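You operate a simulated robot arm through the tools that you are given. There is no shell and no other tool.

Carry out the task below with a simulated two-armed robot. There is one attempt and no reset: what you move stays moved.

TASK
Pump oil into the oil pan up to its line and load the brush from it.
Fine: stand the pan on the cold plate above the green knob; lay the brush back; no spill. Set down upright: oil brush.

The check looks at the end state, three seconds after you hand in, the way a careful person would. Anything else that was tipped, shoved, dropped, spilled or broken makes it a failure.

THE ROBOT
Two 7-joint arms with fingered hands on one trunk that stands fixed in place. Base frame: the origin is at the foot of the trunk, x ahead of it, y to its left, z up; the work surface is at about z = 86.2. Lengths are in cm, angles in rad, forces in N, time in s.
The left shoulder is at [9.4, 12.8, 111], the right one opposite. Each reaches about 115.6 cm from its shoulder. Payload 5 kg a hand.
Tool frame (each hand has its own): the origin (TCP) lies between the finger pads and is the grasp point; the fingertips stand 3.7 cm ahead of it; z points along the fingers, y is the line along which they close. The gripper opens to 12.4 cm; its body begins 4.3 cm behind the TCP. The gripper is a hand of 3 fingers: y runs from the thumb to the fingers, the wrist lies at [-2.1, -11.6, -20.3] in the tool frame, and closing takes about 1.5 s.
Orientation is that of the tool frame in the base frame, as [roll, pitch, yaw] about the fixed x, y, z axes, in that order (R = Rz(yaw) Ry(pitch) Rx(roll)). With the fingers straight down and the wrist toward the robot, the tool's x, y and z point along [0, 1, 0], [1, 0, 0] and [0, 0, -1] of the base frame.

THE INTERFACE
- The arms move only by the tool apply_moves. It takes "left_steps", "right_steps" or both (then of equal length, played together; a hand with none holds still); each is a list of rows, each a list of 3 entries, a list of its own where there are three numbers: the turn, a rotation vector about the base's x, y, z in rad, then the shift along the base's x, y, z in cm, then the gripper command, from -1 (shut) to 1 (fully open), values between in proportion. In form: [[[rx, ry, rz], [x, y, z], gripper], ...]. A call has 1 to 20 rows; each row is the pose to reach, as a shift and turn from the pose commanded when the call began. Each row takes 0.2 s and may step no farther than 5 cm and 0.15 rad from the row before; otherwise, or with a gripper value out of range, the whole call is refused. Where a pose cannot be reached the arm comes as near as it can. A force on the tool above 40 N (or 10 N above the force at the start of the call, whichever is more), or a blocked arm, ends the call early, and 0.2 s more pass. Each finger travels about 4.5 cm/s and halts on what it meets, pressing with about 34 N; the grip force reading is that of the motor and also rises with nothing between the fingers. The clock runs only during rows and for 0.2 s after the last one: add rows that repeat a pose to give the fingers time. It gives the time, the measured TCP pose, the force on the tool (base axes), the opening and the grip force at its end, in the units of the frame above (readings bear some noise), with the torque about the TCP (base axes, N m) and any sound that the robot's microphone picked up, and new pictures: "views" is both (left out), scene, wrist or none (wrist: the cameras of the hands that moved).
- Cameras (640 x 400 px; columns grow to the right, rows downward): "scene" is now at [26.17, 1.25, 128.68]; the picture's right is [0.14, -0.99, 0.00], its down [-0.42, -0.06, -0.91] and it looks along [0.90, 0.13, -0.42] (base axes); focal length 214 px, centre (320, 200). "left" rides on the left gripper at [-7.2, -10.4, -15.4] in its tool frame; the picture's right is [-0.83, -0.26, 0.49], its down [0.51, -0.72, 0.47] and it looks along [0.23, 0.64, 0.73] (tool axes); focal length 243 px, centre (320, 200). "right" rides on the right gripper at [7.2, -10.4, -15.4] in its tool frame; the picture's right is [-0.83, 0.26, -0.49], its down [-0.51, -0.72, 0.47] and it looks along [-0.23, 0.64, 0.73] (tool axes); focal length 243 px, centre (320, 200). There is no depth. A picture from a camera that has moved, and an enlarged one, comes with that camera's place and axes in the base frame and with its lens.
- lift_body(by): moves the trunk up (or, below 0, down) by that many cm; the arms and the scene camera ride with it, the base frame stays. It gives what a move gives, with no picture.
- preshape(shape, hand): the hand has 3 fingers and takes this shape, open, in about a second: jaw (thumb against the fingers, like two jaws); tri (thumb and two fingers); tip (a fingertip pinch); poke (one finger out to press); point (the index stretched); flat (the hand flat); cup (the hand cupped); fist (a fist). The gripper value then closes the fingers along that shape, each until it touches; the sizes above hold for jaw. It gives what a move gives, with no picture.
- aim_head(pan, tilt): turns the head with the scene camera to pan (to the left, within 1.396 rad either way) and tilt (down, from -0.506 to 1.204), counted from straight ahead of the robot (the tilt from the chest, where the trunk bows). It gives what a move gives, and a new picture of the scene camera.
- close_up(camera, box): a new picture of the part [left, top, right, bottom] of that camera's present view, enlarged. It takes no simulated time.
- sign_off(): hands the job in; it is judged then, once.

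Nothing tells you positions but the pictures and the camera data. Unless the task says otherwise, let go and move clear before handing in.

The tools are called after "Request:" as a command line: name --argument value ..., lists and objects as JSON in quotes. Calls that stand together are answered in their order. apply_moves: Moves the arms, as the interface text tells. Its arguments: {"type":"object","properties":{"left_steps":{"type":"array","items":{"type":"array"}},"right_steps":{"type":"array","items":{"type":"array"}},"views":{"type":"string","enum":["both","scene","wrist","none"]}},"required":[]} The other tools are called the same way: lift_body (by) moves the trunk up or down; preshape (shape, hand) gives the hand a shape; aim_head (pan, tilt) turns the head that bears the scene camera; close_up (camera, box) takes an enlarged picture of a part of a camera's view; sign_off () hands the job in.

At the start:

```text
time_s: 0.0
left_ee_pos: [64.25, 26.55, 130.96]
left_tool_rot: [3.14, -0.001, 1.57]
left_force: [-0.5, 0.2, -0.1]
left_wrist_torque: [-0.01, 0.0, -0.01]
left_opening: 12.38
left_gripper_force: 0.1
left_shape: jaw
right_ee_pos: [74.28, -33.05, 127.97]
right_tool_rot: [-3.141, 0.001, 1.571]
right_force: [0.0, 0.3, 0.2]
right_wrist_torque: [-0.01, 0.0, 0.01]
right_opening: 12.37
right_gripper_force: 0.1
right_shape: jaw
trunk travel left (down, up): [-30.0, 26.3]
head pan, tilt (commanded): [0.14, 0.435]
```

scene: 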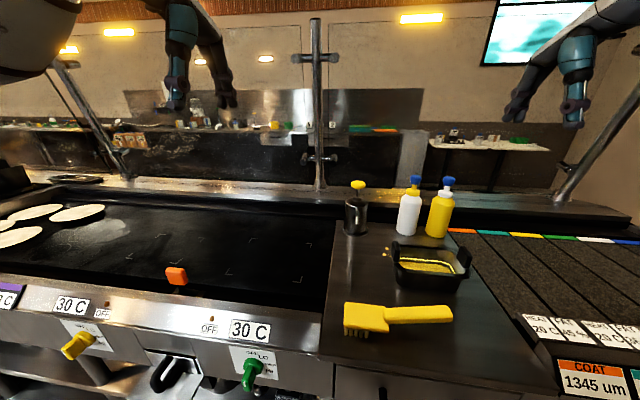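
right: 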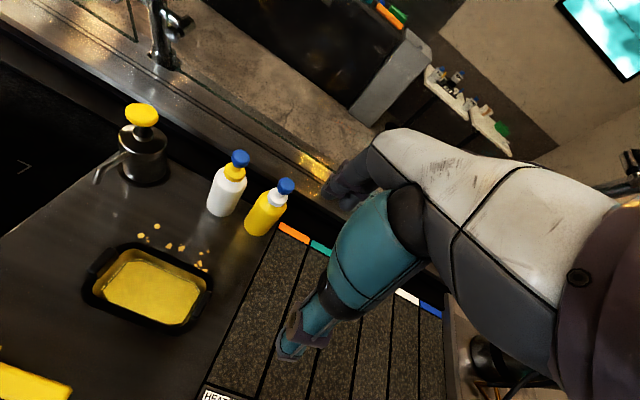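
left: 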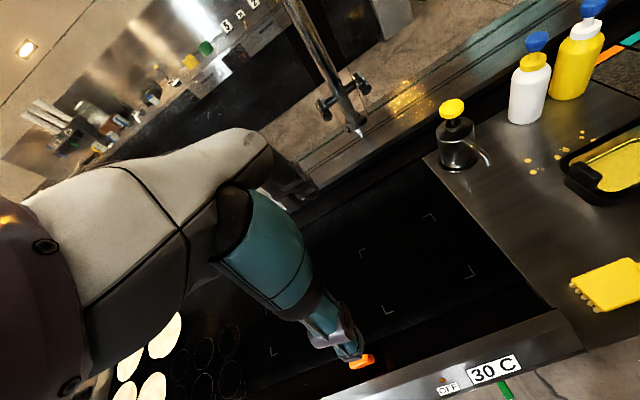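

I see a griddle on the left with two zones (yellow and green knobs). On a steel shelf to its right are an oil pump bottle (black, yellow button), two squeeze bottles, a black pan with a yellow interior and a yellow brush. I'll take enlarged pictures before moving anything.

Request:
close_up --camera "scene" --box '[320, 170, 500, 350]'

Request:
close_up --camera "right" --box '[60, 80, 300, 400]'

Request:
close_up --camera "left" --box '[400, 60, 640, 340]'

Request:
close_up --camera "scene" --box '[0, 180, 340, 400]'

```text
2.22 times, centred on (410, 260) of scene
camera zoom: at [26.17, 1.25, 128.68], right [0.14, -0.99, 0.0], down [-0.42, -0.06, -0.91], along [0.9, 0.13, -0.42], focal length 477 px, centre (120, 67)
```

zoom: 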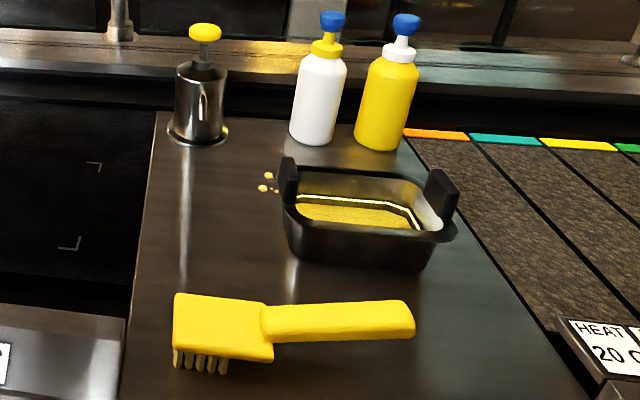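

```text
1.25 times, centred on (180, 240) of right
camera zoom: at [63.77, -25.92, 143.4], right [0.26, -0.83, 0.49], down [-0.72, -0.51, -0.47], along [0.64, -0.23, -0.73], focal length 303 px, centre (495, 150)
```

zoom: 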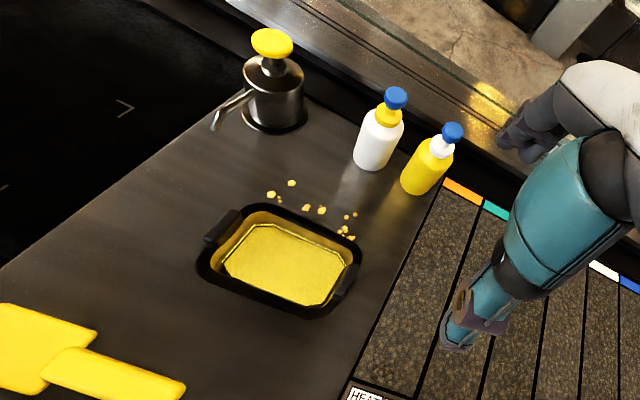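

```text
1.43 times, centred on (520, 200) of left
camera zoom: at [53.86, 19.29, 146.21], right [-0.26, -0.83, -0.49], down [-0.72, 0.51, -0.47], along [0.64, 0.23, -0.73], focal length 347 px, centre (34, 200)
```

zoom: 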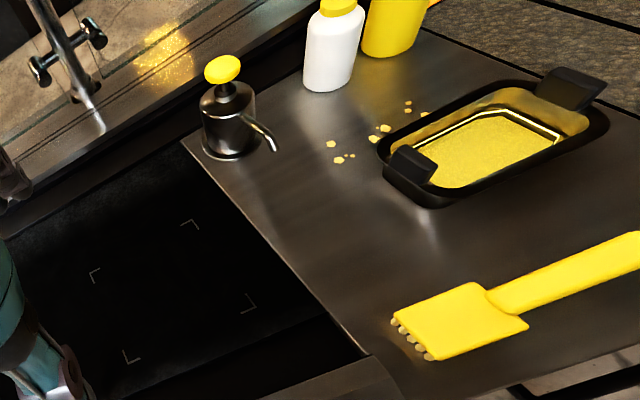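

```text
1.82 times, centred on (170, 290) of scene
camera zoom: at [26.17, 1.25, 128.68], right [0.14, -0.99, 0.0], down [-0.42, -0.06, -0.91], along [0.9, 0.13, -0.42], focal length 390 px, centre (593, 36)
```

zoom: 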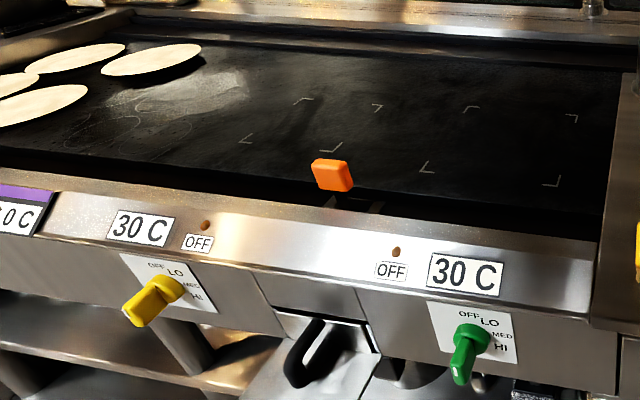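

The pump stands near (92.8, -1.8), with its spout tip near (83.4, -1.8, 93.5) pointing toward the robot. I want sharper views of the pan, its line, the brush and the pump.

Request:
close_up --camera "scene" --box '[385, 225, 480, 300]'

Request:
close_up --camera "right" --box '[70, 230, 230, 340]'

Request:
close_up --camera "left" --box '[540, 100, 640, 200]'

Request:
close_up --camera "scene" --box '[335, 295, 465, 345]'

Request:
close_up --camera "scene" --box '[335, 170, 375, 240]'

Request:
close_up --camera "right" --box '[80, 90, 200, 200]'

Request:
close_up --camera "left" --box '[430, 90, 510, 190]'

Request:
aim_head --pan -0.1 --tilt 0.75

```text
5.33 times, centred on (432, 262) of scene
camera zoom: at [26.17, 1.25, 128.68], right [0.14, -0.99, 0.0], down [-0.42, -0.06, -0.91], along [0.9, 0.13, -0.42], focal length 1144 px, centre (-280, -133)
```

zoom: 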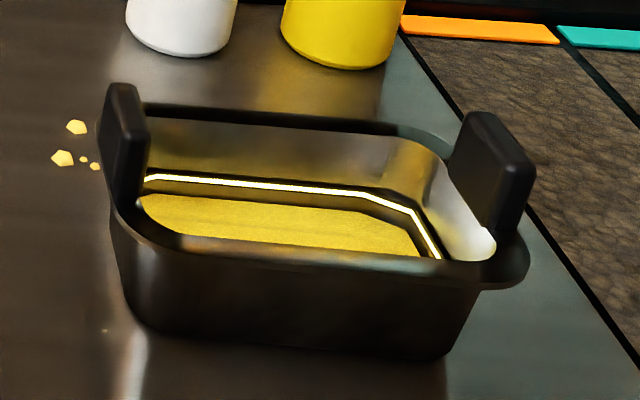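

```text
3.64 times, centred on (150, 285) of right
camera zoom: at [63.77, -25.92, 143.4], right [0.26, -0.83, 0.49], down [-0.72, -0.51, -0.47], along [0.64, -0.23, -0.73], focal length 882 px, centre (938, -109)
```

zoom: 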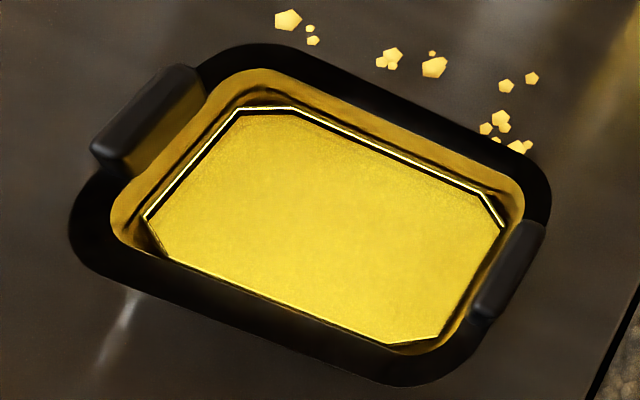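

```text
4.00 times, centred on (590, 150) of left
camera zoom: at [53.86, 19.29, 146.21], right [-0.26, -0.83, -0.49], down [-0.72, 0.51, -0.47], along [0.64, 0.23, -0.73], focal length 970 px, centre (-760, 400)
```

zoom: 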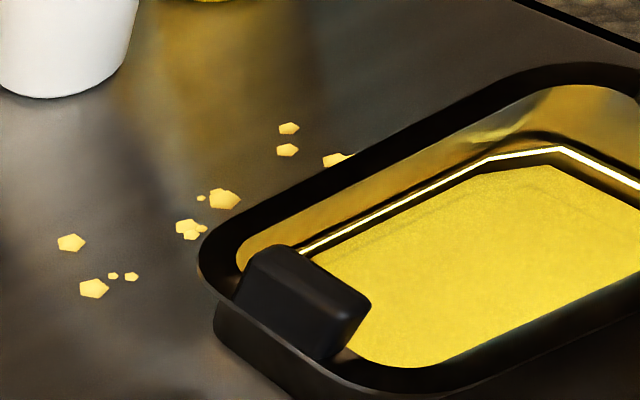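

```text
4.92 times, centred on (400, 320) of scene
camera zoom: at [26.17, 1.25, 128.68], right [0.14, -0.99, 0.0], down [-0.42, -0.06, -0.91], along [0.9, 0.13, -0.42], focal length 1056 px, centre (-74, -391)
```

zoom: 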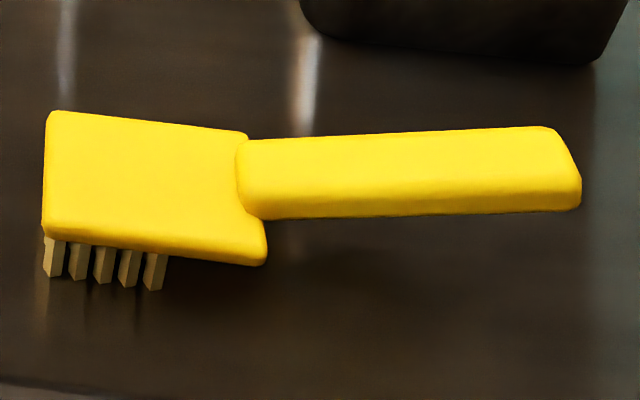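

```text
5.71 times, centred on (355, 205) of scene
camera zoom: at [26.17, 1.25, 128.68], right [0.14, -0.99, 0.0], down [-0.42, -0.06, -0.91], along [0.9, 0.13, -0.42], focal length 1226 px, centre (120, 171)
```

zoom: 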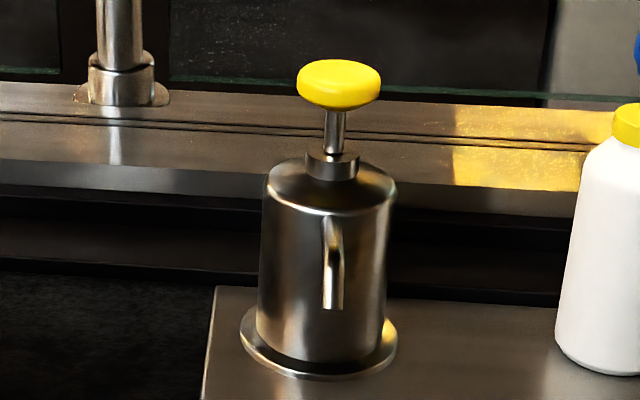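

```text
3.64 times, centred on (140, 145) of right
camera zoom: at [63.77, -25.92, 143.4], right [0.26, -0.83, 0.49], down [-0.72, -0.51, -0.47], along [0.64, -0.23, -0.73], focal length 882 px, centre (974, 400)
```

zoom: 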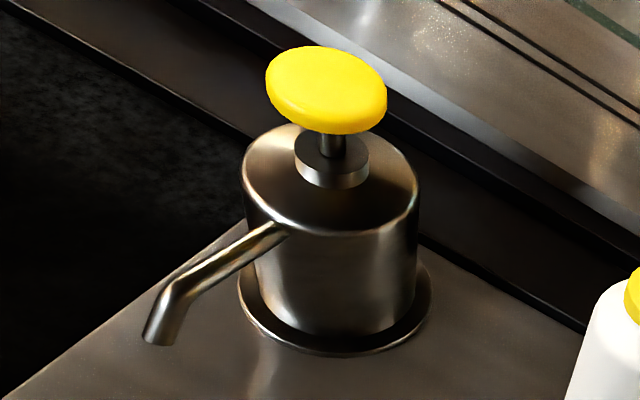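

```text
4.00 times, centred on (470, 140) of left
camera zoom: at [53.86, 19.29, 146.21], right [-0.26, -0.83, -0.49], down [-0.72, 0.51, -0.47], along [0.64, 0.23, -0.73], focal length 970 px, centre (-280, 440)
```

zoom: 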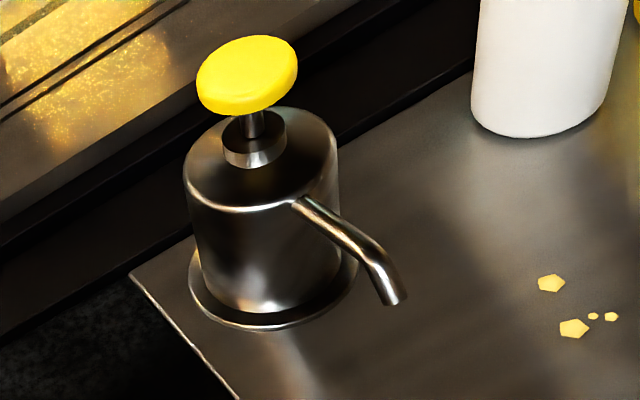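

```text
time_s: 0.8
left_ee_pos: [64.31, 26.52, 130.87]
left_tool_rot: [3.141, 0.001, 1.573]
left_force: [0.1, -1.0, -0.1]
left_wrist_torque: [0.02, -0.01, -0.01]
left_opening: 12.38
left_gripper_force: 0.0
left_shape: jaw
right_ee_pos: [74.34, -33.16, 128.03]
right_tool_rot: [3.141, 0.0, 1.57]
right_force: [-0.2, 0.5, -0.6]
right_wrist_torque: [-0.01, -0.02, -0.03]
right_opening: 12.37
right_gripper_force: 0.2
right_shape: jaw
trunk travel left (down, up): [-30.0, 26.3]
head pan, tilt (commanded): [-0.099, 0.75]
camera scene: at [25.29, -0.85, 125.9], right [-0.1, -1.0, 0.0], down [-0.68, 0.07, -0.73], along [0.73, -0.07, -0.68], focal length 214 px, centre (320, 200)
```

scene: 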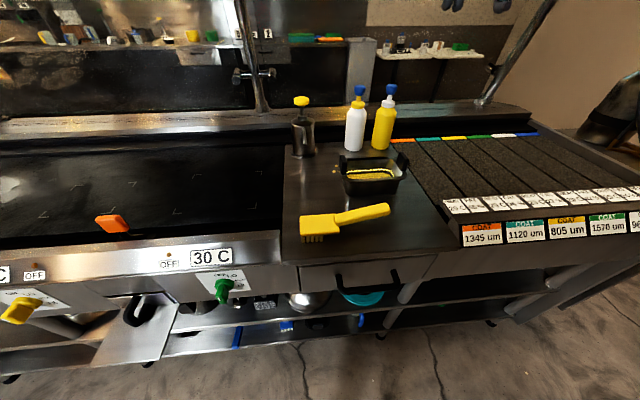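

The oil in the pan sits below a bright line on its inner wall. The pan is about 11 × 17 cm, centred near (72, -19.5), with upright tabs at both y-ends topping out near z≈96. I'll turn both hands so they close along y and bring them above the tabs.

Request:
apply_moves --right_steps '[[[0, 0, 0.1428], [-0.2, 0.5, -1.2], 0.5], [[0, 0, 0.2856], [-0.4, 1.0, -2.4], 0.2], [[0, 0, 0.4284], [-0.6, 1.5, -3.6], 0.0], [[0, 0, 0.5712], [-0.8, 2.0, -4.8], -0.1], [[0, 0, 0.714], [-1.0, 2.5, -6.0], -0.1], [[0, 0, 0.8568], [-1.2, 3.0, -7.2], -0.1], [[0, 0, 0.9996], [-1.4, 3.5, -8.4], -0.1], [[0, 0, 1.1424], [-1.6, 4.0, -9.6], -0.1], [[0, 0, 1.2852], [-1.8, 4.5, -10.8], -0.1], [[0, 0, 1.428], [-2.0, 5.0, -12.0], -0.1], [[0, 0, 1.5708], [-2.3, 5.5, -13.0], -0.1]]' --left_steps '[[[0, 0, -0.1428], [0.7, -3.4, -1.4], 0.5], [[0, 0, -0.2856], [1.4, -6.8, -2.8], 0.2], [[0, 0, -0.4284], [2.1, -10.2, -4.2], 0.0], [[0, 0, -0.5712], [2.8, -13.6, -5.6], -0.1], [[0, 0, -0.714], [3.5, -17.0, -7.0], -0.1], [[0, 0, -0.8568], [4.2, -20.4, -8.4], -0.1], [[0, 0, -0.9996], [4.9, -23.8, -9.8], -0.1], [[0, 0, -1.1424], [5.6, -27.2, -11.2], -0.1], [[0, 0, -1.2852], [6.3, -30.6, -12.6], -0.1], [[0, 0, -1.428], [7.0, -34.0, -14.0], -0.1], [[0, 0, -1.5708], [7.7, -37.5, -15.9], -0.1]]'

```text
time_s: 3.2
left_ee_pos: [72.22, -11.33, 114.77]
left_tool_rot: [3.14, 0.0, 0.0]
left_force: [0.0, -0.7, 0.0]
left_wrist_torque: [0.02, 0.01, 0.0]
left_opening: 5.61
left_gripper_force: 0.0
left_shape: jaw
right_ee_pos: [72.19, -27.66, 114.69]
right_tool_rot: [3.14, -0.004, -3.137]
right_force: [1.3, 0.7, 0.2]
right_wrist_torque: [0.04, 0.02, 0.0]
right_opening: 5.62
right_gripper_force: 0.1
right_shape: jaw
trunk travel left (down, up): [-30.0, 26.3]
head pan, tilt (commanded): [-0.099, 0.75]
camera scene: at [25.48, -0.98, 125.84], right [-0.1, -1.0, 0.0], down [-0.68, 0.07, -0.73], along [0.73, -0.07, -0.68], focal length 214 px, centre (320, 200)
camera right: at [64.99, -38.29, 130.16], right [0.83, 0.26, 0.49], down [0.51, -0.72, -0.47], along [0.23, 0.64, -0.73], focal length 243 px, centre (320, 200)
camera left: at [64.99, -0.9, 130.12], right [-0.83, 0.26, -0.49], down [0.51, 0.72, -0.47], along [0.23, -0.64, -0.73], focal length 243 px, centre (320, 200)
```

scene: 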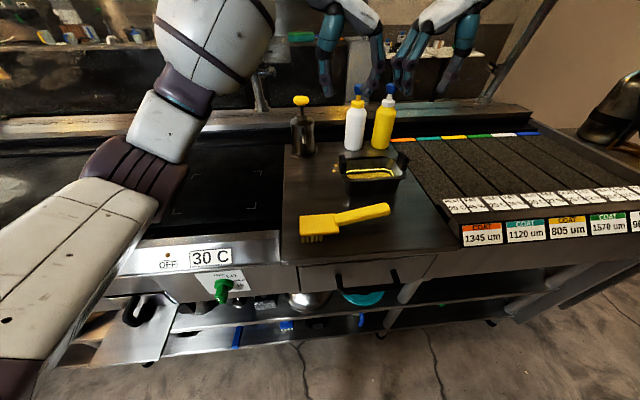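
right: 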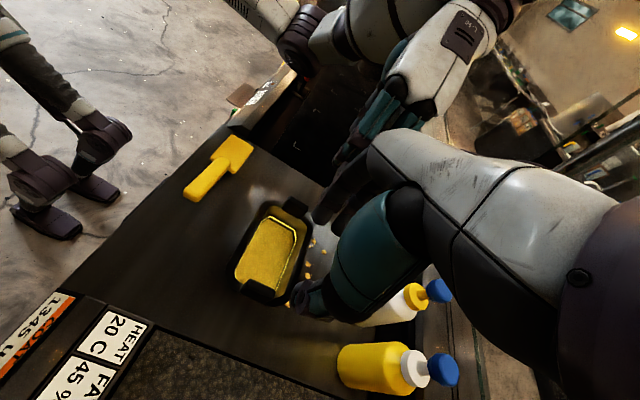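
left: 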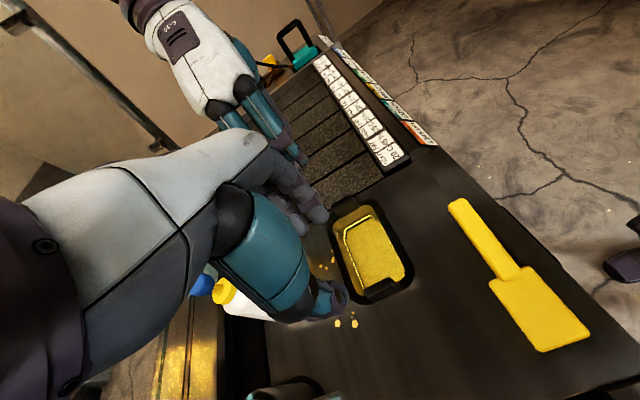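

Both hands are above the pan with no contact. I'll zoom with each wrist camera to find the tabs precisely.

Request:
close_up --camera "right" --box '[220, 185, 330, 320]'

Request:
close_up --camera "left" --box '[310, 180, 430, 310]'

Request:
close_up --camera "scene" --box '[325, 140, 415, 205]'

Request:
close_up --camera "scene" --box '[280, 40, 460, 210]'

```text
2.96 times, centred on (275, 252) of right
camera zoom: at [64.99, -38.29, 130.16], right [0.83, 0.26, 0.49], down [0.51, -0.72, -0.47], along [0.23, 0.64, -0.73], focal length 719 px, centre (453, 44)
```

zoom: 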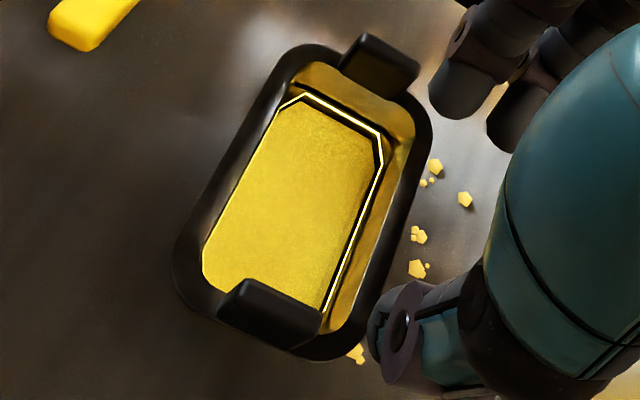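

```text
3.08 times, centred on (370, 245) of left
camera zoom: at [64.99, -0.9, 130.12], right [-0.83, 0.26, -0.49], down [0.51, 0.72, -0.47], along [0.23, -0.64, -0.73], focal length 746 px, centre (166, 62)
```

zoom: 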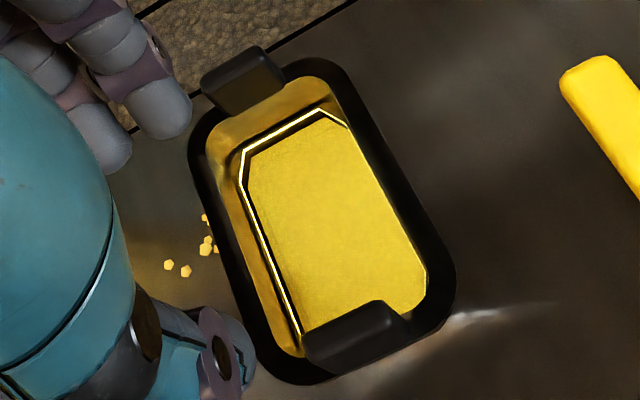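

```text
6.15 times, centred on (370, 172) of scene
camera zoom: at [25.48, -0.98, 125.84], right [-0.1, -1.0, 0.0], down [-0.68, 0.07, -0.73], along [0.73, -0.07, -0.68], focal length 1320 px, centre (12, 369)
```

zoom: 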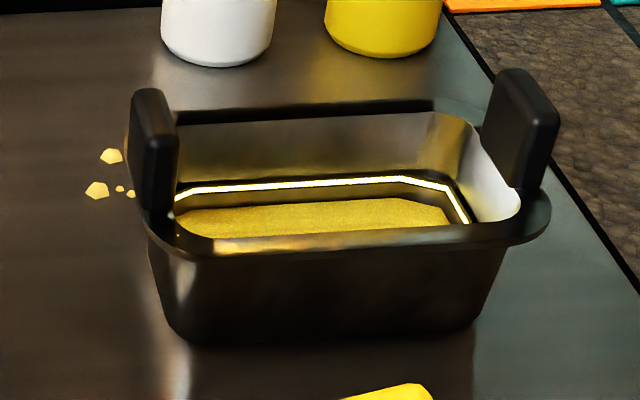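

```text
2.35 times, centred on (370, 125) of scene
camera zoom: at [25.48, -0.98, 125.84], right [-0.1, -1.0, 0.0], down [-0.68, 0.07, -0.73], along [0.73, -0.07, -0.68], focal length 505 px, centre (202, 376)
```

zoom: 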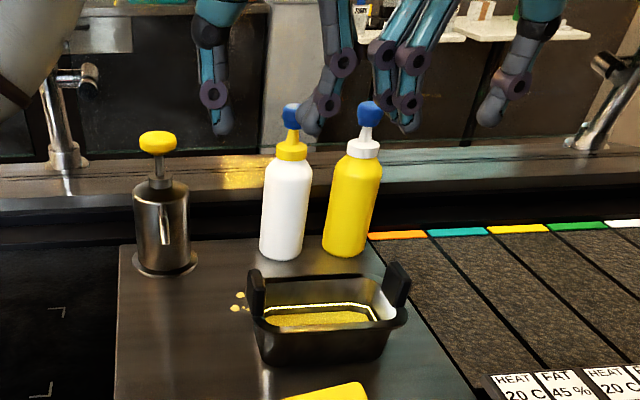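

Triangulation puts the left tab top at about (72.1, -11.7, 96.0) and the right one at (71.8, -27.7, 96.1), with the rim near z≈92.7. The spout tip comes out near (82.4, -2.0, 95.4). I'll lower both hands so the fingers straddle the tabs.

Request:
apply_moves --left_steps '[[[0, 0, 0], [-0.05, -0.3, -3.5], -0.1], [[0, 0, 0], [-0.1, -0.35, -7.0], -0.1], [[0, 0, 0], [-0.1, -0.35, -10.5], -0.1], [[0, 0, 0], [-0.1, -0.35, -14.0], -0.1]]' --right_steps '[[[0, 0, 0], [-0.2, -0.05, -3.5], -0.1], [[0, 0, 0], [-0.3, -0.05, -7.0], -0.1], [[0, 0, 0], [-0.3, -0.05, -10.5], -0.1], [[0, 0, 0], [-0.3, -0.05, -14.0], -0.1]]'

Request:
close_up --camera "scene" --box '[310, 100, 430, 205]'

Request:
close_up --camera "right" --box '[180, 180, 360, 360]'

Request:
close_up --camera "left" --box '[280, 180, 460, 360]'

```text
time_s: 4.4
left_ee_pos: [71.56, -12.39, 105.73]
left_tool_rot: [-3.139, -0.079, -0.003]
left_force: [0.4, -0.3, -0.4]
left_wrist_torque: [0.01, -0.03, 0.02]
left_opening: 5.64
left_gripper_force: 0.0
left_shape: jaw
right_ee_pos: [71.16, -28.48, 100.98]
right_tool_rot: [3.133, 0.007, -3.14]
right_force: [0.0, 1.0, -0.2]
right_wrist_torque: [-0.03, 0.03, 0.02]
right_opening: 5.61
right_gripper_force: 0.1
right_shape: jaw
trunk travel left (down, up): [-30.0, 26.3]
head pan, tilt (commanded): [-0.099, 0.75]
stopped in row 4 (left hand): the arm was blocked; the commanded pose is now the measured one
camera scene: at [24.52, -1.88, 125.9], right [-0.1, -0.99, -0.01], down [-0.67, 0.07, -0.74], along [0.73, -0.07, -0.68], focal length 214 px, centre (320, 200)
camera right: at [63.83, -39.17, 116.21], right [0.83, 0.26, 0.5], down [0.51, -0.72, -0.47], along [0.24, 0.65, -0.72], focal length 243 px, centre (320, 200)
camera left: at [63.19, -2.01, 120.48], right [-0.79, 0.26, -0.56], down [0.54, 0.72, -0.43], along [0.29, -0.64, -0.71], focal length 243 px, centre (320, 200)
```

scene: 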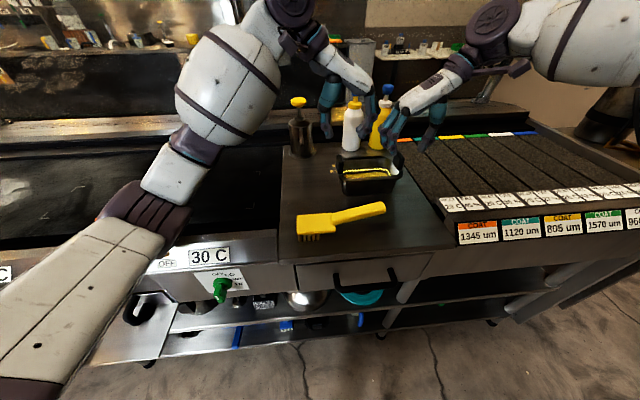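
right: 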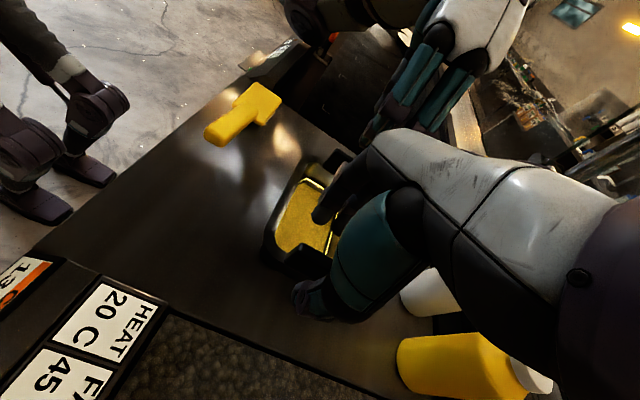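
left: 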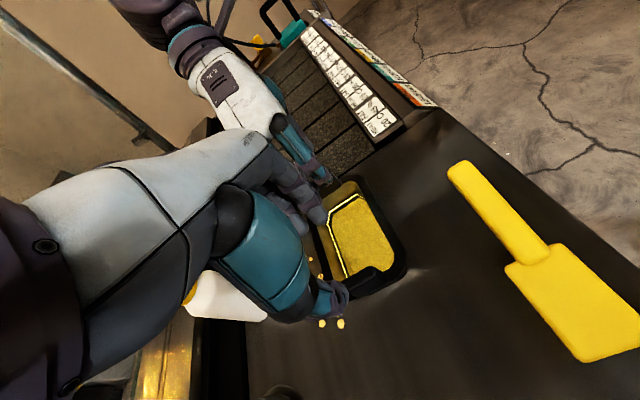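

```text
3.81 times, centred on (370, 152) of scene
camera zoom: at [24.52, -1.88, 125.9], right [-0.1, -0.99, -0.01], down [-0.67, 0.07, -0.74], along [0.73, -0.07, -0.68], focal length 817 px, centre (130, 381)
```

zoom: 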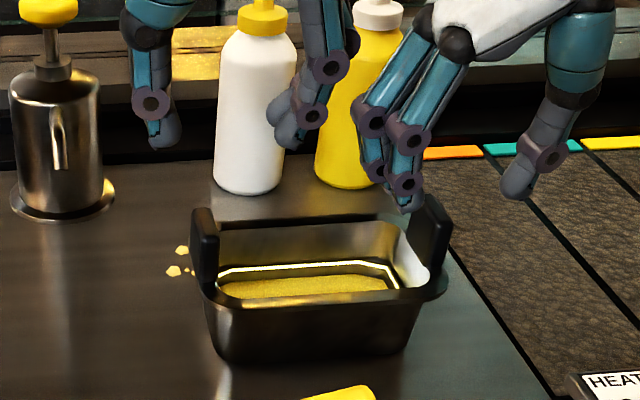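

```text
2.22 times, centred on (270, 270) of right
camera zoom: at [63.83, -39.17, 116.21], right [0.83, 0.26, 0.5], down [0.51, -0.72, -0.47], along [0.24, 0.65, -0.72], focal length 539 px, centre (431, 44)
```

zoom: 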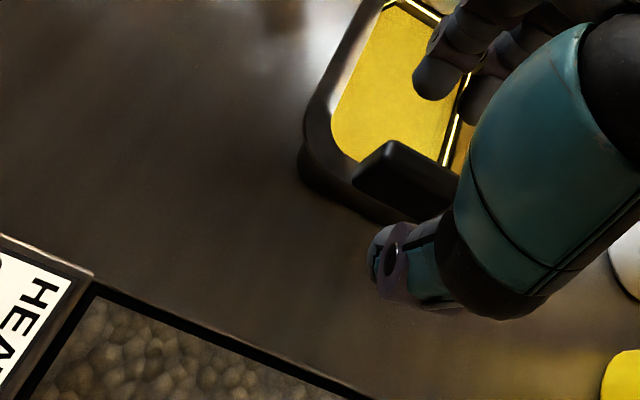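

```text
2.22 times, centred on (370, 270) of left
camera zoom: at [63.19, -2.01, 120.48], right [-0.79, 0.26, -0.56], down [0.54, 0.72, -0.43], along [0.29, -0.64, -0.71], focal length 539 px, centre (209, 44)
```

zoom: 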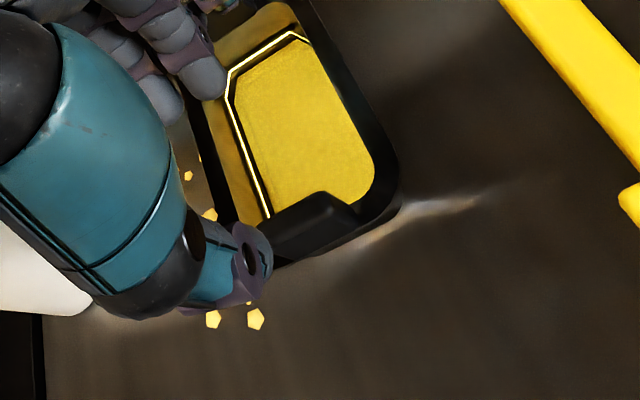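

The left arm was blocked partway, probably its elbow against the griddle front because the shoulders are low. I'll back both hands up, then raise the trunk so the elbows stay higher.

Request:
apply_moves --left_steps '[[[0, 0.04, 0], [0.3, 0.3, 3], -0.1], [[0, 0.079, 0], [0.6, 0.7, 6], -0.1], [[0, 0.079, 0], [0.6, 0.7, 9], -0.1]]' --right_steps '[[[0, 0, 0], [0.3, 0.3, 3], -0.1], [[0, 0, 0], [0.6, 0.7, 6], -0.1], [[0, 0, 0], [0.6, 0.7, 9], -0.1]]' --views "scene"

Request:
lift_body --by 20

Request:
aim_head --pan -0.05 --tilt 0.9

```text
time_s: 5.2
left_ee_pos: [72.73, -10.25, 113.33]
left_tool_rot: [3.135, 0.02, 0.003]
left_force: [0.2, 0.4, 0.1]
left_wrist_torque: [-0.03, 0.02, 0.05]
left_opening: 5.61
left_gripper_force: 0.0
left_shape: jaw
right_ee_pos: [72.5, -26.48, 110.09]
right_tool_rot: [-3.14, 0.002, -3.141]
right_force: [0.8, 0.5, 0.5]
right_wrist_torque: [-0.05, 0.02, 0.0]
right_opening: 5.61
right_gripper_force: 0.0
right_shape: jaw
trunk travel left (down, up): [-30.0, 26.3]
head pan, tilt (commanded): [-0.099, 0.75]
camera scene: at [25.14, -0.57, 125.91], right [-0.1, -1.0, 0.0], down [-0.68, 0.07, -0.73], along [0.73, -0.07, -0.68], focal length 214 px, centre (320, 200)
```

scene: 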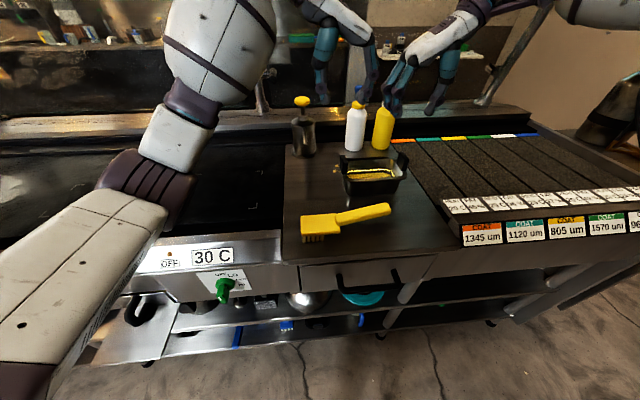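

```text
time_s: 7.4
left_ee_pos: [73.03, -10.67, 133.36]
left_tool_rot: [3.139, 0.023, 0.003]
left_force: [-0.4, -0.6, -1.5]
left_wrist_torque: [-0.01, 0.02, -0.02]
left_opening: 5.58
left_gripper_force: 0.1
left_shape: jaw
right_ee_pos: [72.52, -26.98, 129.75]
right_tool_rot: [-3.141, -0.002, -3.14]
right_force: [-0.6, 0.1, 0.2]
right_wrist_torque: [0.0, -0.01, 0.01]
right_opening: 5.63
right_gripper_force: 0.1
right_shape: jaw
trunk travel left (down, up): [-50.0, 6.3]
head pan, tilt (commanded): [-0.099, 0.75]
```

```text
time_s: 8.1
left_ee_pos: [72.95, -10.66, 133.53]
left_tool_rot: [3.139, 0.022, 0.001]
left_force: [0.2, 0.6, 0.0]
left_wrist_torque: [0.01, 0.02, 0.01]
left_opening: 5.59
left_gripper_force: 0.0
left_shape: jaw
right_ee_pos: [72.47, -26.96, 129.9]
right_tool_rot: [3.141, 0.002, -3.14]
right_force: [0.7, 0.3, -0.9]
right_wrist_torque: [-0.02, -0.01, 0.01]
right_opening: 5.58
right_gripper_force: 0.0
right_shape: jaw
trunk travel left (down, up): [-50.0, 6.3]
head pan, tilt (commanded): [-0.051, 0.901]
camera scene: at [17.4, -0.42, 146.69], right [-0.05, -1.0, 0.0], down [-0.78, 0.04, -0.62], along [0.62, -0.03, -0.78], focal length 214 px, centre (320, 200)
```

scene: 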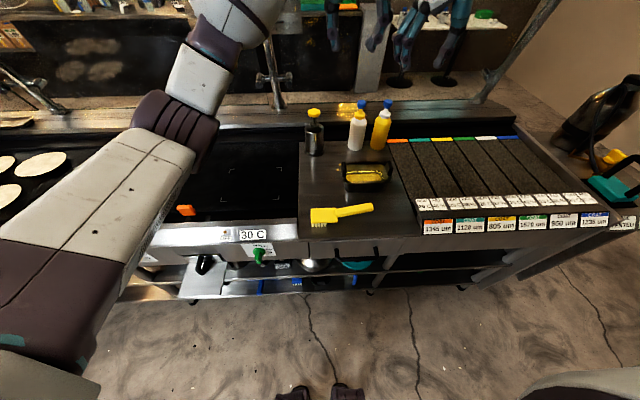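

The trunk is 20 cm higher and nothing was disturbed. I'll lower both hands again in stages and watch for contact.

Request:
apply_moves --left_steps '[[[0, -0.01, 0], [-0.2, -0.3, -4], -0.1], [[0, -0.02, 0], [-0.4, -0.6, -8], -0.1], [[0, -0.022, 0], [-0.6, -0.9, -12], -0.1], [[0, -0.022, 0], [-0.85, -1.04, -16], -0.1], [[0, -0.022, 0], [-0.85, -1.04, -20], -0.1], [[0, -0.022, 0], [-0.85, -1.04, -23.5], -0.1]]' --right_steps '[[[0, 0, 0], [-0.2, -0.2, -4], -0.1], [[0, 0, 0], [-0.4, -0.4, -8], -0.1], [[0, 0, 0], [-0.6, -0.6, -12], -0.1], [[0, 0, 0], [-0.67, -0.74, -16], -0.1], [[0, 0, 0], [-0.67, -0.74, -18], -0.1], [[0, 0, 0], [-0.67, -0.74, -19.9], -0.1]]' --views "scene"

Request:
close_up --camera "scene" --box '[300, 80, 430, 240]'

```text
time_s: 9.5
left_ee_pos: [71.82, -11.83, 110.26]
left_tool_rot: [3.137, -0.002, 0.003]
left_force: [0.7, 1.0, 0.1]
left_wrist_torque: [-0.03, 0.01, 0.02]
left_opening: 5.6
left_gripper_force: 0.0
left_shape: jaw
right_ee_pos: [71.63, -27.81, 110.1]
right_tool_rot: [3.142, 0.001, -3.14]
right_force: [-0.4, 0.4, -0.7]
right_wrist_torque: [0.0, 0.02, 0.02]
right_opening: 5.63
right_gripper_force: 0.1
right_shape: jaw
trunk travel left (down, up): [-50.0, 6.3]
head pan, tilt (commanded): [-0.051, 0.901]
camera scene: at [17.36, -0.41, 146.69], right [-0.05, -1.0, 0.0], down [-0.78, 0.04, -0.62], along [0.62, -0.03, -0.78], focal length 214 px, centre (320, 200)
```

scene: 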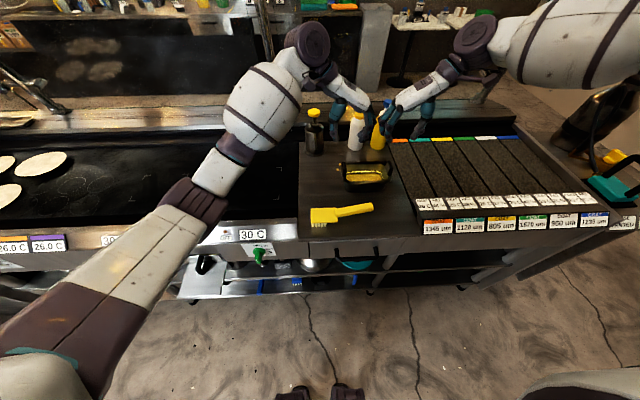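

```text
2.50 times, centred on (365, 160) of scene
camera zoom: at [17.36, -0.41, 146.69], right [-0.05, -1.0, 0.0], down [-0.78, 0.04, -0.62], along [0.62, -0.03, -0.78], focal length 536 px, centre (208, 300)
```

zoom: 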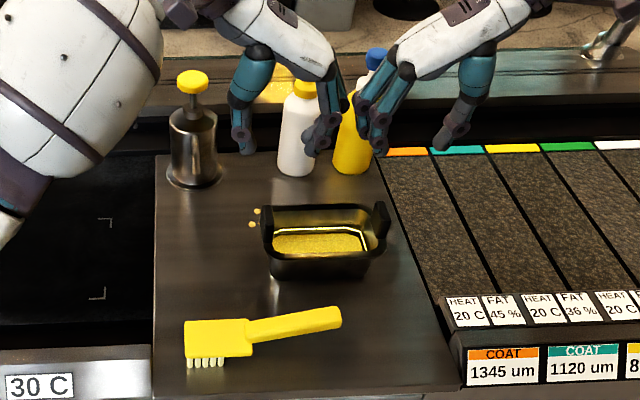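

Both hands are over the tabs with a clear path. I'll continue down to just above the rim.

Request:
apply_moves --left_steps '[[[0, 0, 0], [0.1, 0.05, -4], -0.1], [[0, 0, 0], [0.2, 0.1, -8], -0.1], [[0, 0, 0], [0.2, 0.1, -11], -0.1], [[0, 0, 0], [0.2, 0.1, -13.2], -0.1], [[0, 0, 0], [0.2, 0.1, -13.2], -0.1]]' --right_steps '[[[0, 0, 0], [0.1, 0.05, -4], -0.1], [[0, 0, 0], [0.15, 0.1, -8], -0.1], [[0, 0, 0], [0.15, 0.1, -11], -0.1], [[0, 0, 0], [0.15, 0.1, -13.1], -0.1], [[0, 0, 0], [0.15, 0.1, -13.1], -0.1]]' --views "both"

Request:
close_up --camera "scene" --box '[320, 110, 420, 200]'

Request:
close_up --camera "right" --box '[230, 170, 390, 330]'

Request:
close_up --camera "left" --box '[250, 170, 410, 330]'

```text
time_s: 10.7
left_ee_pos: [71.89, -11.62, 96.78]
left_tool_rot: [3.138, -0.002, 0.001]
left_force: [-0.9, 0.2, -0.2]
left_wrist_torque: [-0.01, 0.0, -0.02]
left_opening: 5.59
left_gripper_force: 0.1
left_shape: jaw
right_ee_pos: [71.74, -27.63, 96.89]
right_tool_rot: [3.141, 0.002, 3.141]
right_force: [0.3, -0.7, -0.3]
right_wrist_torque: [0.02, -0.02, 0.04]
right_opening: 5.64
right_gripper_force: 0.0
right_shape: jaw
trunk travel left (down, up): [-50.0, 6.3]
head pan, tilt (commanded): [-0.051, 0.901]
camera scene: at [17.29, -0.41, 146.72], right [-0.05, -1.0, 0.0], down [-0.78, 0.04, -0.62], along [0.62, -0.03, -0.78], focal length 214 px, centre (320, 200)
camera right: at [64.55, -38.2, 112.24], right [0.83, 0.26, 0.49], down [0.51, -0.72, -0.47], along [0.23, 0.64, -0.73], focal length 243 px, centre (320, 200)
camera left: at [64.65, -1.19, 111.94], right [-0.83, 0.26, -0.49], down [0.51, 0.72, -0.47], along [0.23, -0.64, -0.73], focal length 243 px, centre (320, 200)
```

scene: 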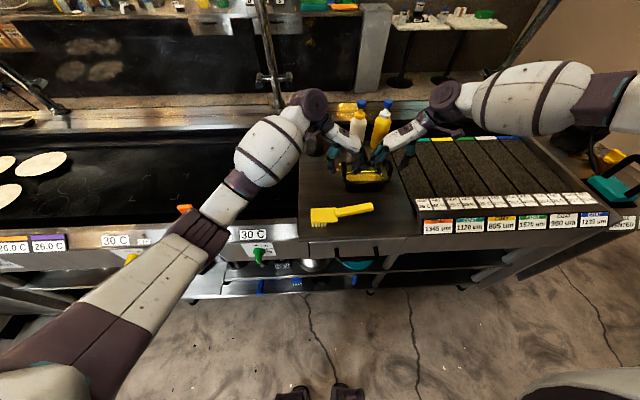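
right: 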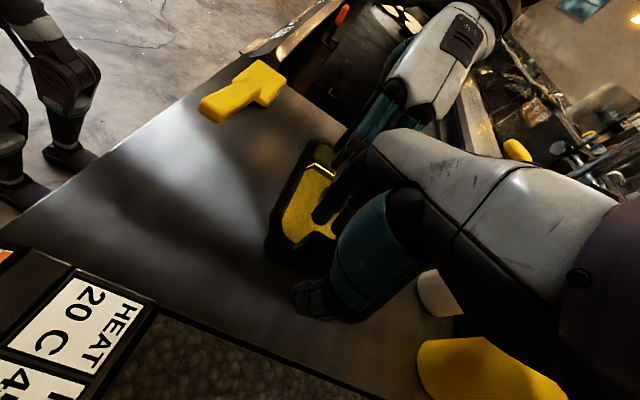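
left: 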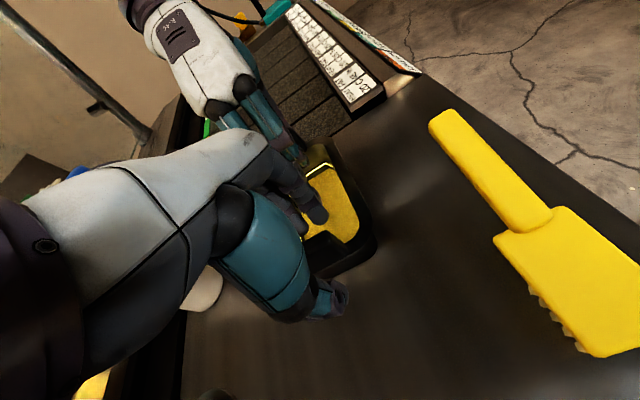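

```text
4.44 times, centred on (370, 155) of scene
camera zoom: at [17.29, -0.41, 146.72], right [-0.05, -1.0, 0.0], down [-0.78, 0.04, -0.62], along [0.62, -0.03, -0.78], focal length 953 px, centre (98, 400)
```

zoom: 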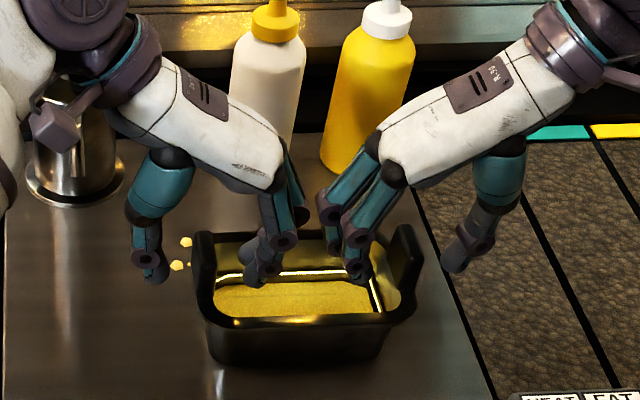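

```text
2.50 times, centred on (310, 250) of right
camera zoom: at [64.55, -38.2, 112.24], right [0.83, 0.26, 0.49], down [0.51, -0.72, -0.47], along [0.23, 0.64, -0.73], focal length 606 px, centre (345, 75)
```

zoom: 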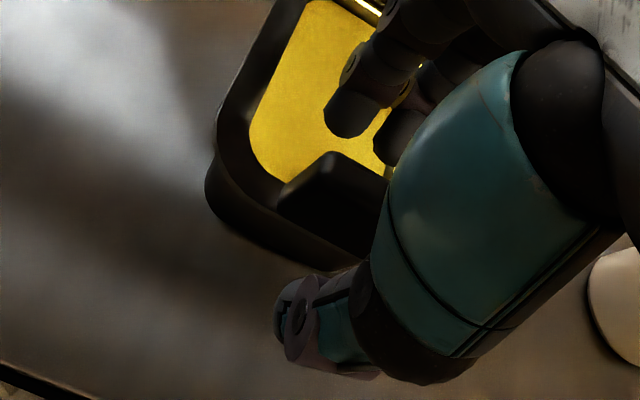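

```text
2.50 times, centred on (330, 250) of left
camera zoom: at [64.65, -1.19, 111.94], right [-0.83, 0.26, -0.49], down [0.51, 0.72, -0.47], along [0.23, -0.64, -0.73], focal length 606 px, centre (295, 75)
```

zoom: 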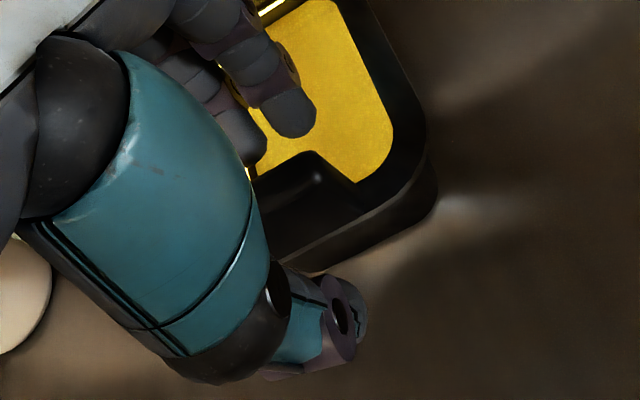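

The fingers straddle both tabs evenly and the readings show no contact. I'll lower a bit more and close both hands.

Request:
apply_moves --left_steps '[[[0, 0, 0], [0.1, -0.05, -0.9], -0.1], [[0, 0, 0], [0.1, -0.05, -1.6], -0.1], [[0, 0, 0], [0.1, -0.05, -1.6], -0.5], [[0, 0, 0], [0.1, -0.05, -1.6], -0.7], [[0, 0, 0], [0.1, -0.05, -1.6], -1], [[0, 0, 0], [0.1, -0.05, -1.6], -1], [[0, 0, 0], [0.1, -0.05, -1.6], -1], [[0, 0, 0], [0.1, -0.05, -1.6], -1]]' --right_steps '[[[0, 0, 0], [0.1, -0.05, -0.9], -0.1], [[0, 0, 0], [0.1, -0.05, -1.7], -0.1], [[0, 0, 0], [0.1, -0.05, -1.7], -0.5], [[0, 0, 0], [0.1, -0.05, -1.7], -0.7], [[0, 0, 0], [0.1, -0.05, -1.7], -1], [[0, 0, 0], [0.1, -0.05, -1.7], -1], [[0, 0, 0], [0.1, -0.05, -1.7], -1], [[0, 0, 0], [0.1, -0.05, -1.7], -1]]' --views "both"

Request:
close_up --camera "scene" --box '[320, 110, 420, 200]'

Request:
close_up --camera "right" --box '[230, 170, 390, 330]'

Request:
close_up --camera "left" --box '[250, 170, 410, 330]'

```text
time_s: 12.5
left_ee_pos: [72.16, -11.79, 95.04]
left_tool_rot: [3.14, 0.001, 0.001]
left_force: [0.3, -0.1, 0.1]
left_wrist_torque: [-0.09, 0.01, 0.0]
left_opening: 1.13
left_gripper_force: 34.1
left_shape: jaw
right_ee_pos: [72.0, -27.73, 95.18]
right_tool_rot: [-3.141, 0.001, -3.139]
right_force: [-0.1, -0.2, -1.2]
right_wrist_torque: [0.06, 0.01, -0.03]
right_opening: 1.14
right_gripper_force: 34.5
right_shape: jaw
trunk travel left (down, up): [-50.0, 6.3]
head pan, tilt (commanded): [-0.051, 0.901]
camera scene: at [17.38, -0.43, 146.69], right [-0.05, -1.0, 0.0], down [-0.78, 0.04, -0.62], along [0.62, -0.03, -0.78], focal length 214 px, centre (320, 200)
camera right: at [64.73, -38.3, 110.53], right [0.83, 0.26, 0.49], down [0.51, -0.72, -0.47], along [0.23, 0.64, -0.73], focal length 243 px, centre (320, 200)
camera left: at [64.92, -1.21, 110.41], right [-0.83, 0.26, -0.49], down [0.51, 0.72, -0.47], along [0.23, -0.64, -0.73], focal length 243 px, centre (320, 200)
```

scene: 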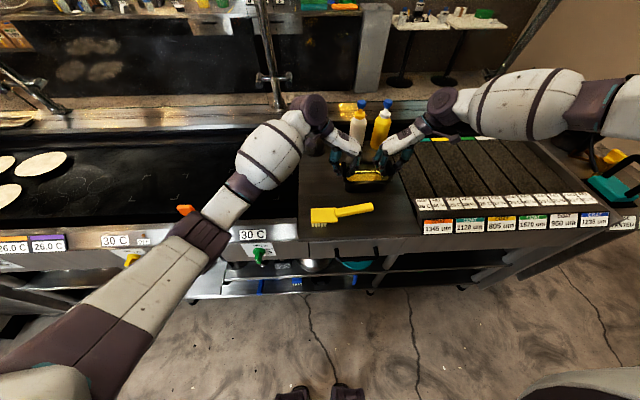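
right: 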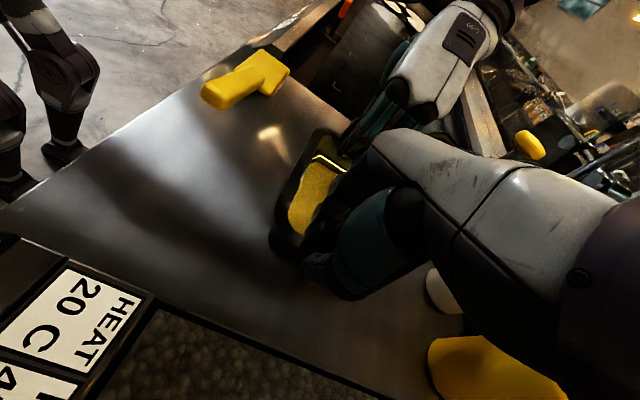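
left: 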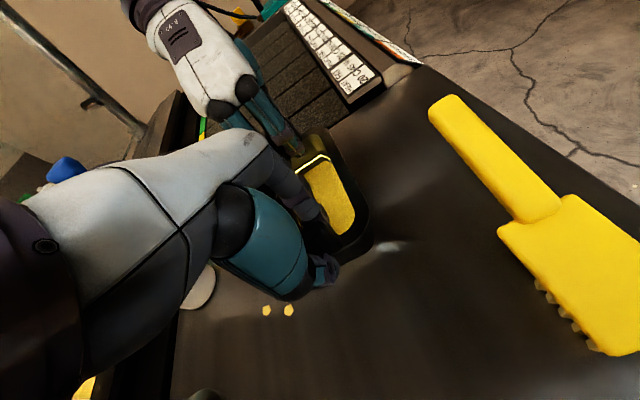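

```text
4.44 times, centred on (370, 155) of scene
camera zoom: at [17.38, -0.43, 146.69], right [-0.05, -1.0, 0.0], down [-0.78, 0.04, -0.62], along [0.62, -0.03, -0.78], focal length 953 px, centre (98, 400)
```

zoom: 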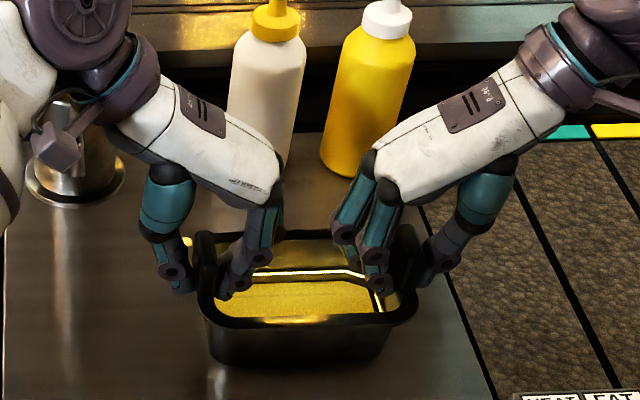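

```text
2.50 times, centred on (310, 250) of right
camera zoom: at [64.73, -38.3, 110.53], right [0.83, 0.26, 0.49], down [0.51, -0.72, -0.47], along [0.23, 0.64, -0.73], focal length 606 px, centre (345, 75)
```

zoom: 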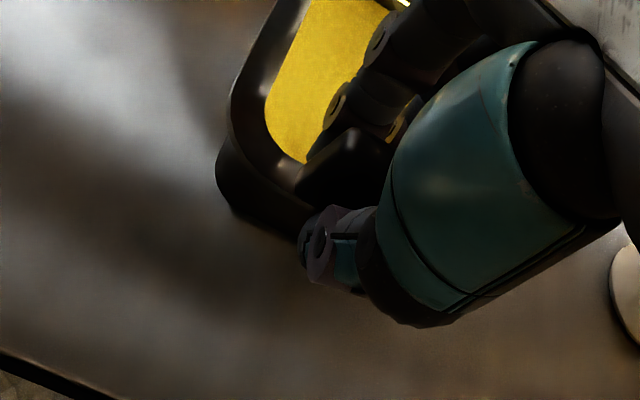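

```text
2.50 times, centred on (330, 250) of left
camera zoom: at [64.92, -1.21, 110.41], right [-0.83, 0.26, -0.49], down [0.51, 0.72, -0.47], along [0.23, -0.64, -0.73], focal length 606 px, centre (295, 75)
```

zoom: 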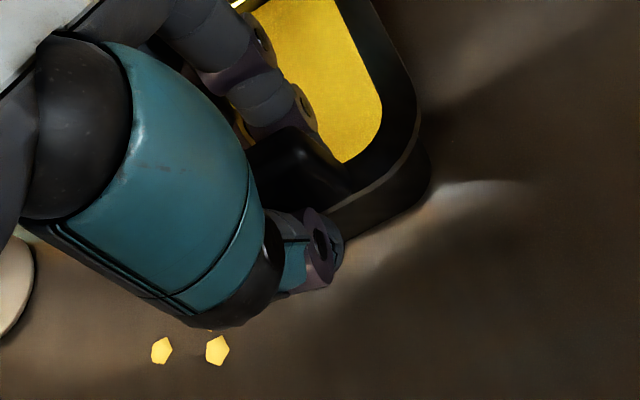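

Both hands hold the tabs firmly (opening 1.1, 34 N each). I'll lift 1.3 cm and check that the pan comes up level.

Request:
apply_moves --left_steps '[[[0, 0, 0], [0, 0, 0.4], -1], [[0, 0, 0], [0, 0, 0.8], -1], [[0, 0, 0], [0, 0, 1.3], -1], [[0, 0, 0], [0, 0, 1.3], -1]]' --right_steps '[[[0, 0, 0], [0, 0, 0.4], -1], [[0, 0, 0], [0, 0, 0.8], -1], [[0, 0, 0], [0, 0, 1.3], -1], [[0, 0, 0], [0, 0, 1.3], -1]]' --views "none"

Request:
close_up --camera "scene" --box '[320, 110, 420, 200]'

```text
time_s: 13.5
left_ee_pos: [72.39, -11.69, 96.66]
left_tool_rot: [3.139, 0.0, 0.0]
left_force: [-0.4, 1.8, -2.2]
left_wrist_torque: [0.03, 0.01, -0.01]
left_opening: 1.12
left_gripper_force: 33.8
left_shape: jaw
right_ee_pos: [71.88, -27.65, 96.37]
right_tool_rot: [-3.141, 0.001, -3.141]
right_force: [-0.4, -2.0, -0.9]
right_wrist_torque: [0.08, 0.01, -0.05]
right_opening: 1.13
right_gripper_force: 34.1
right_shape: jaw
trunk travel left (down, up): [-50.0, 6.3]
head pan, tilt (commanded): [-0.051, 0.901]
```

```text
4.44 times, centred on (370, 155) of scene
camera zoom: at [17.38, -0.43, 146.69], right [-0.05, -1.0, 0.0], down [-0.78, 0.04, -0.62], along [0.62, -0.03, -0.78], focal length 953 px, centre (98, 400)
```

zoom: 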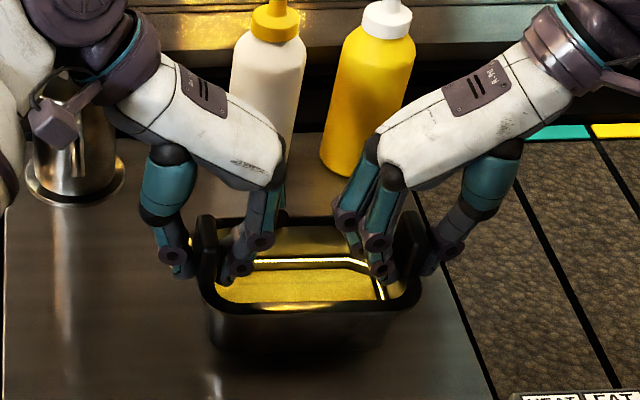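

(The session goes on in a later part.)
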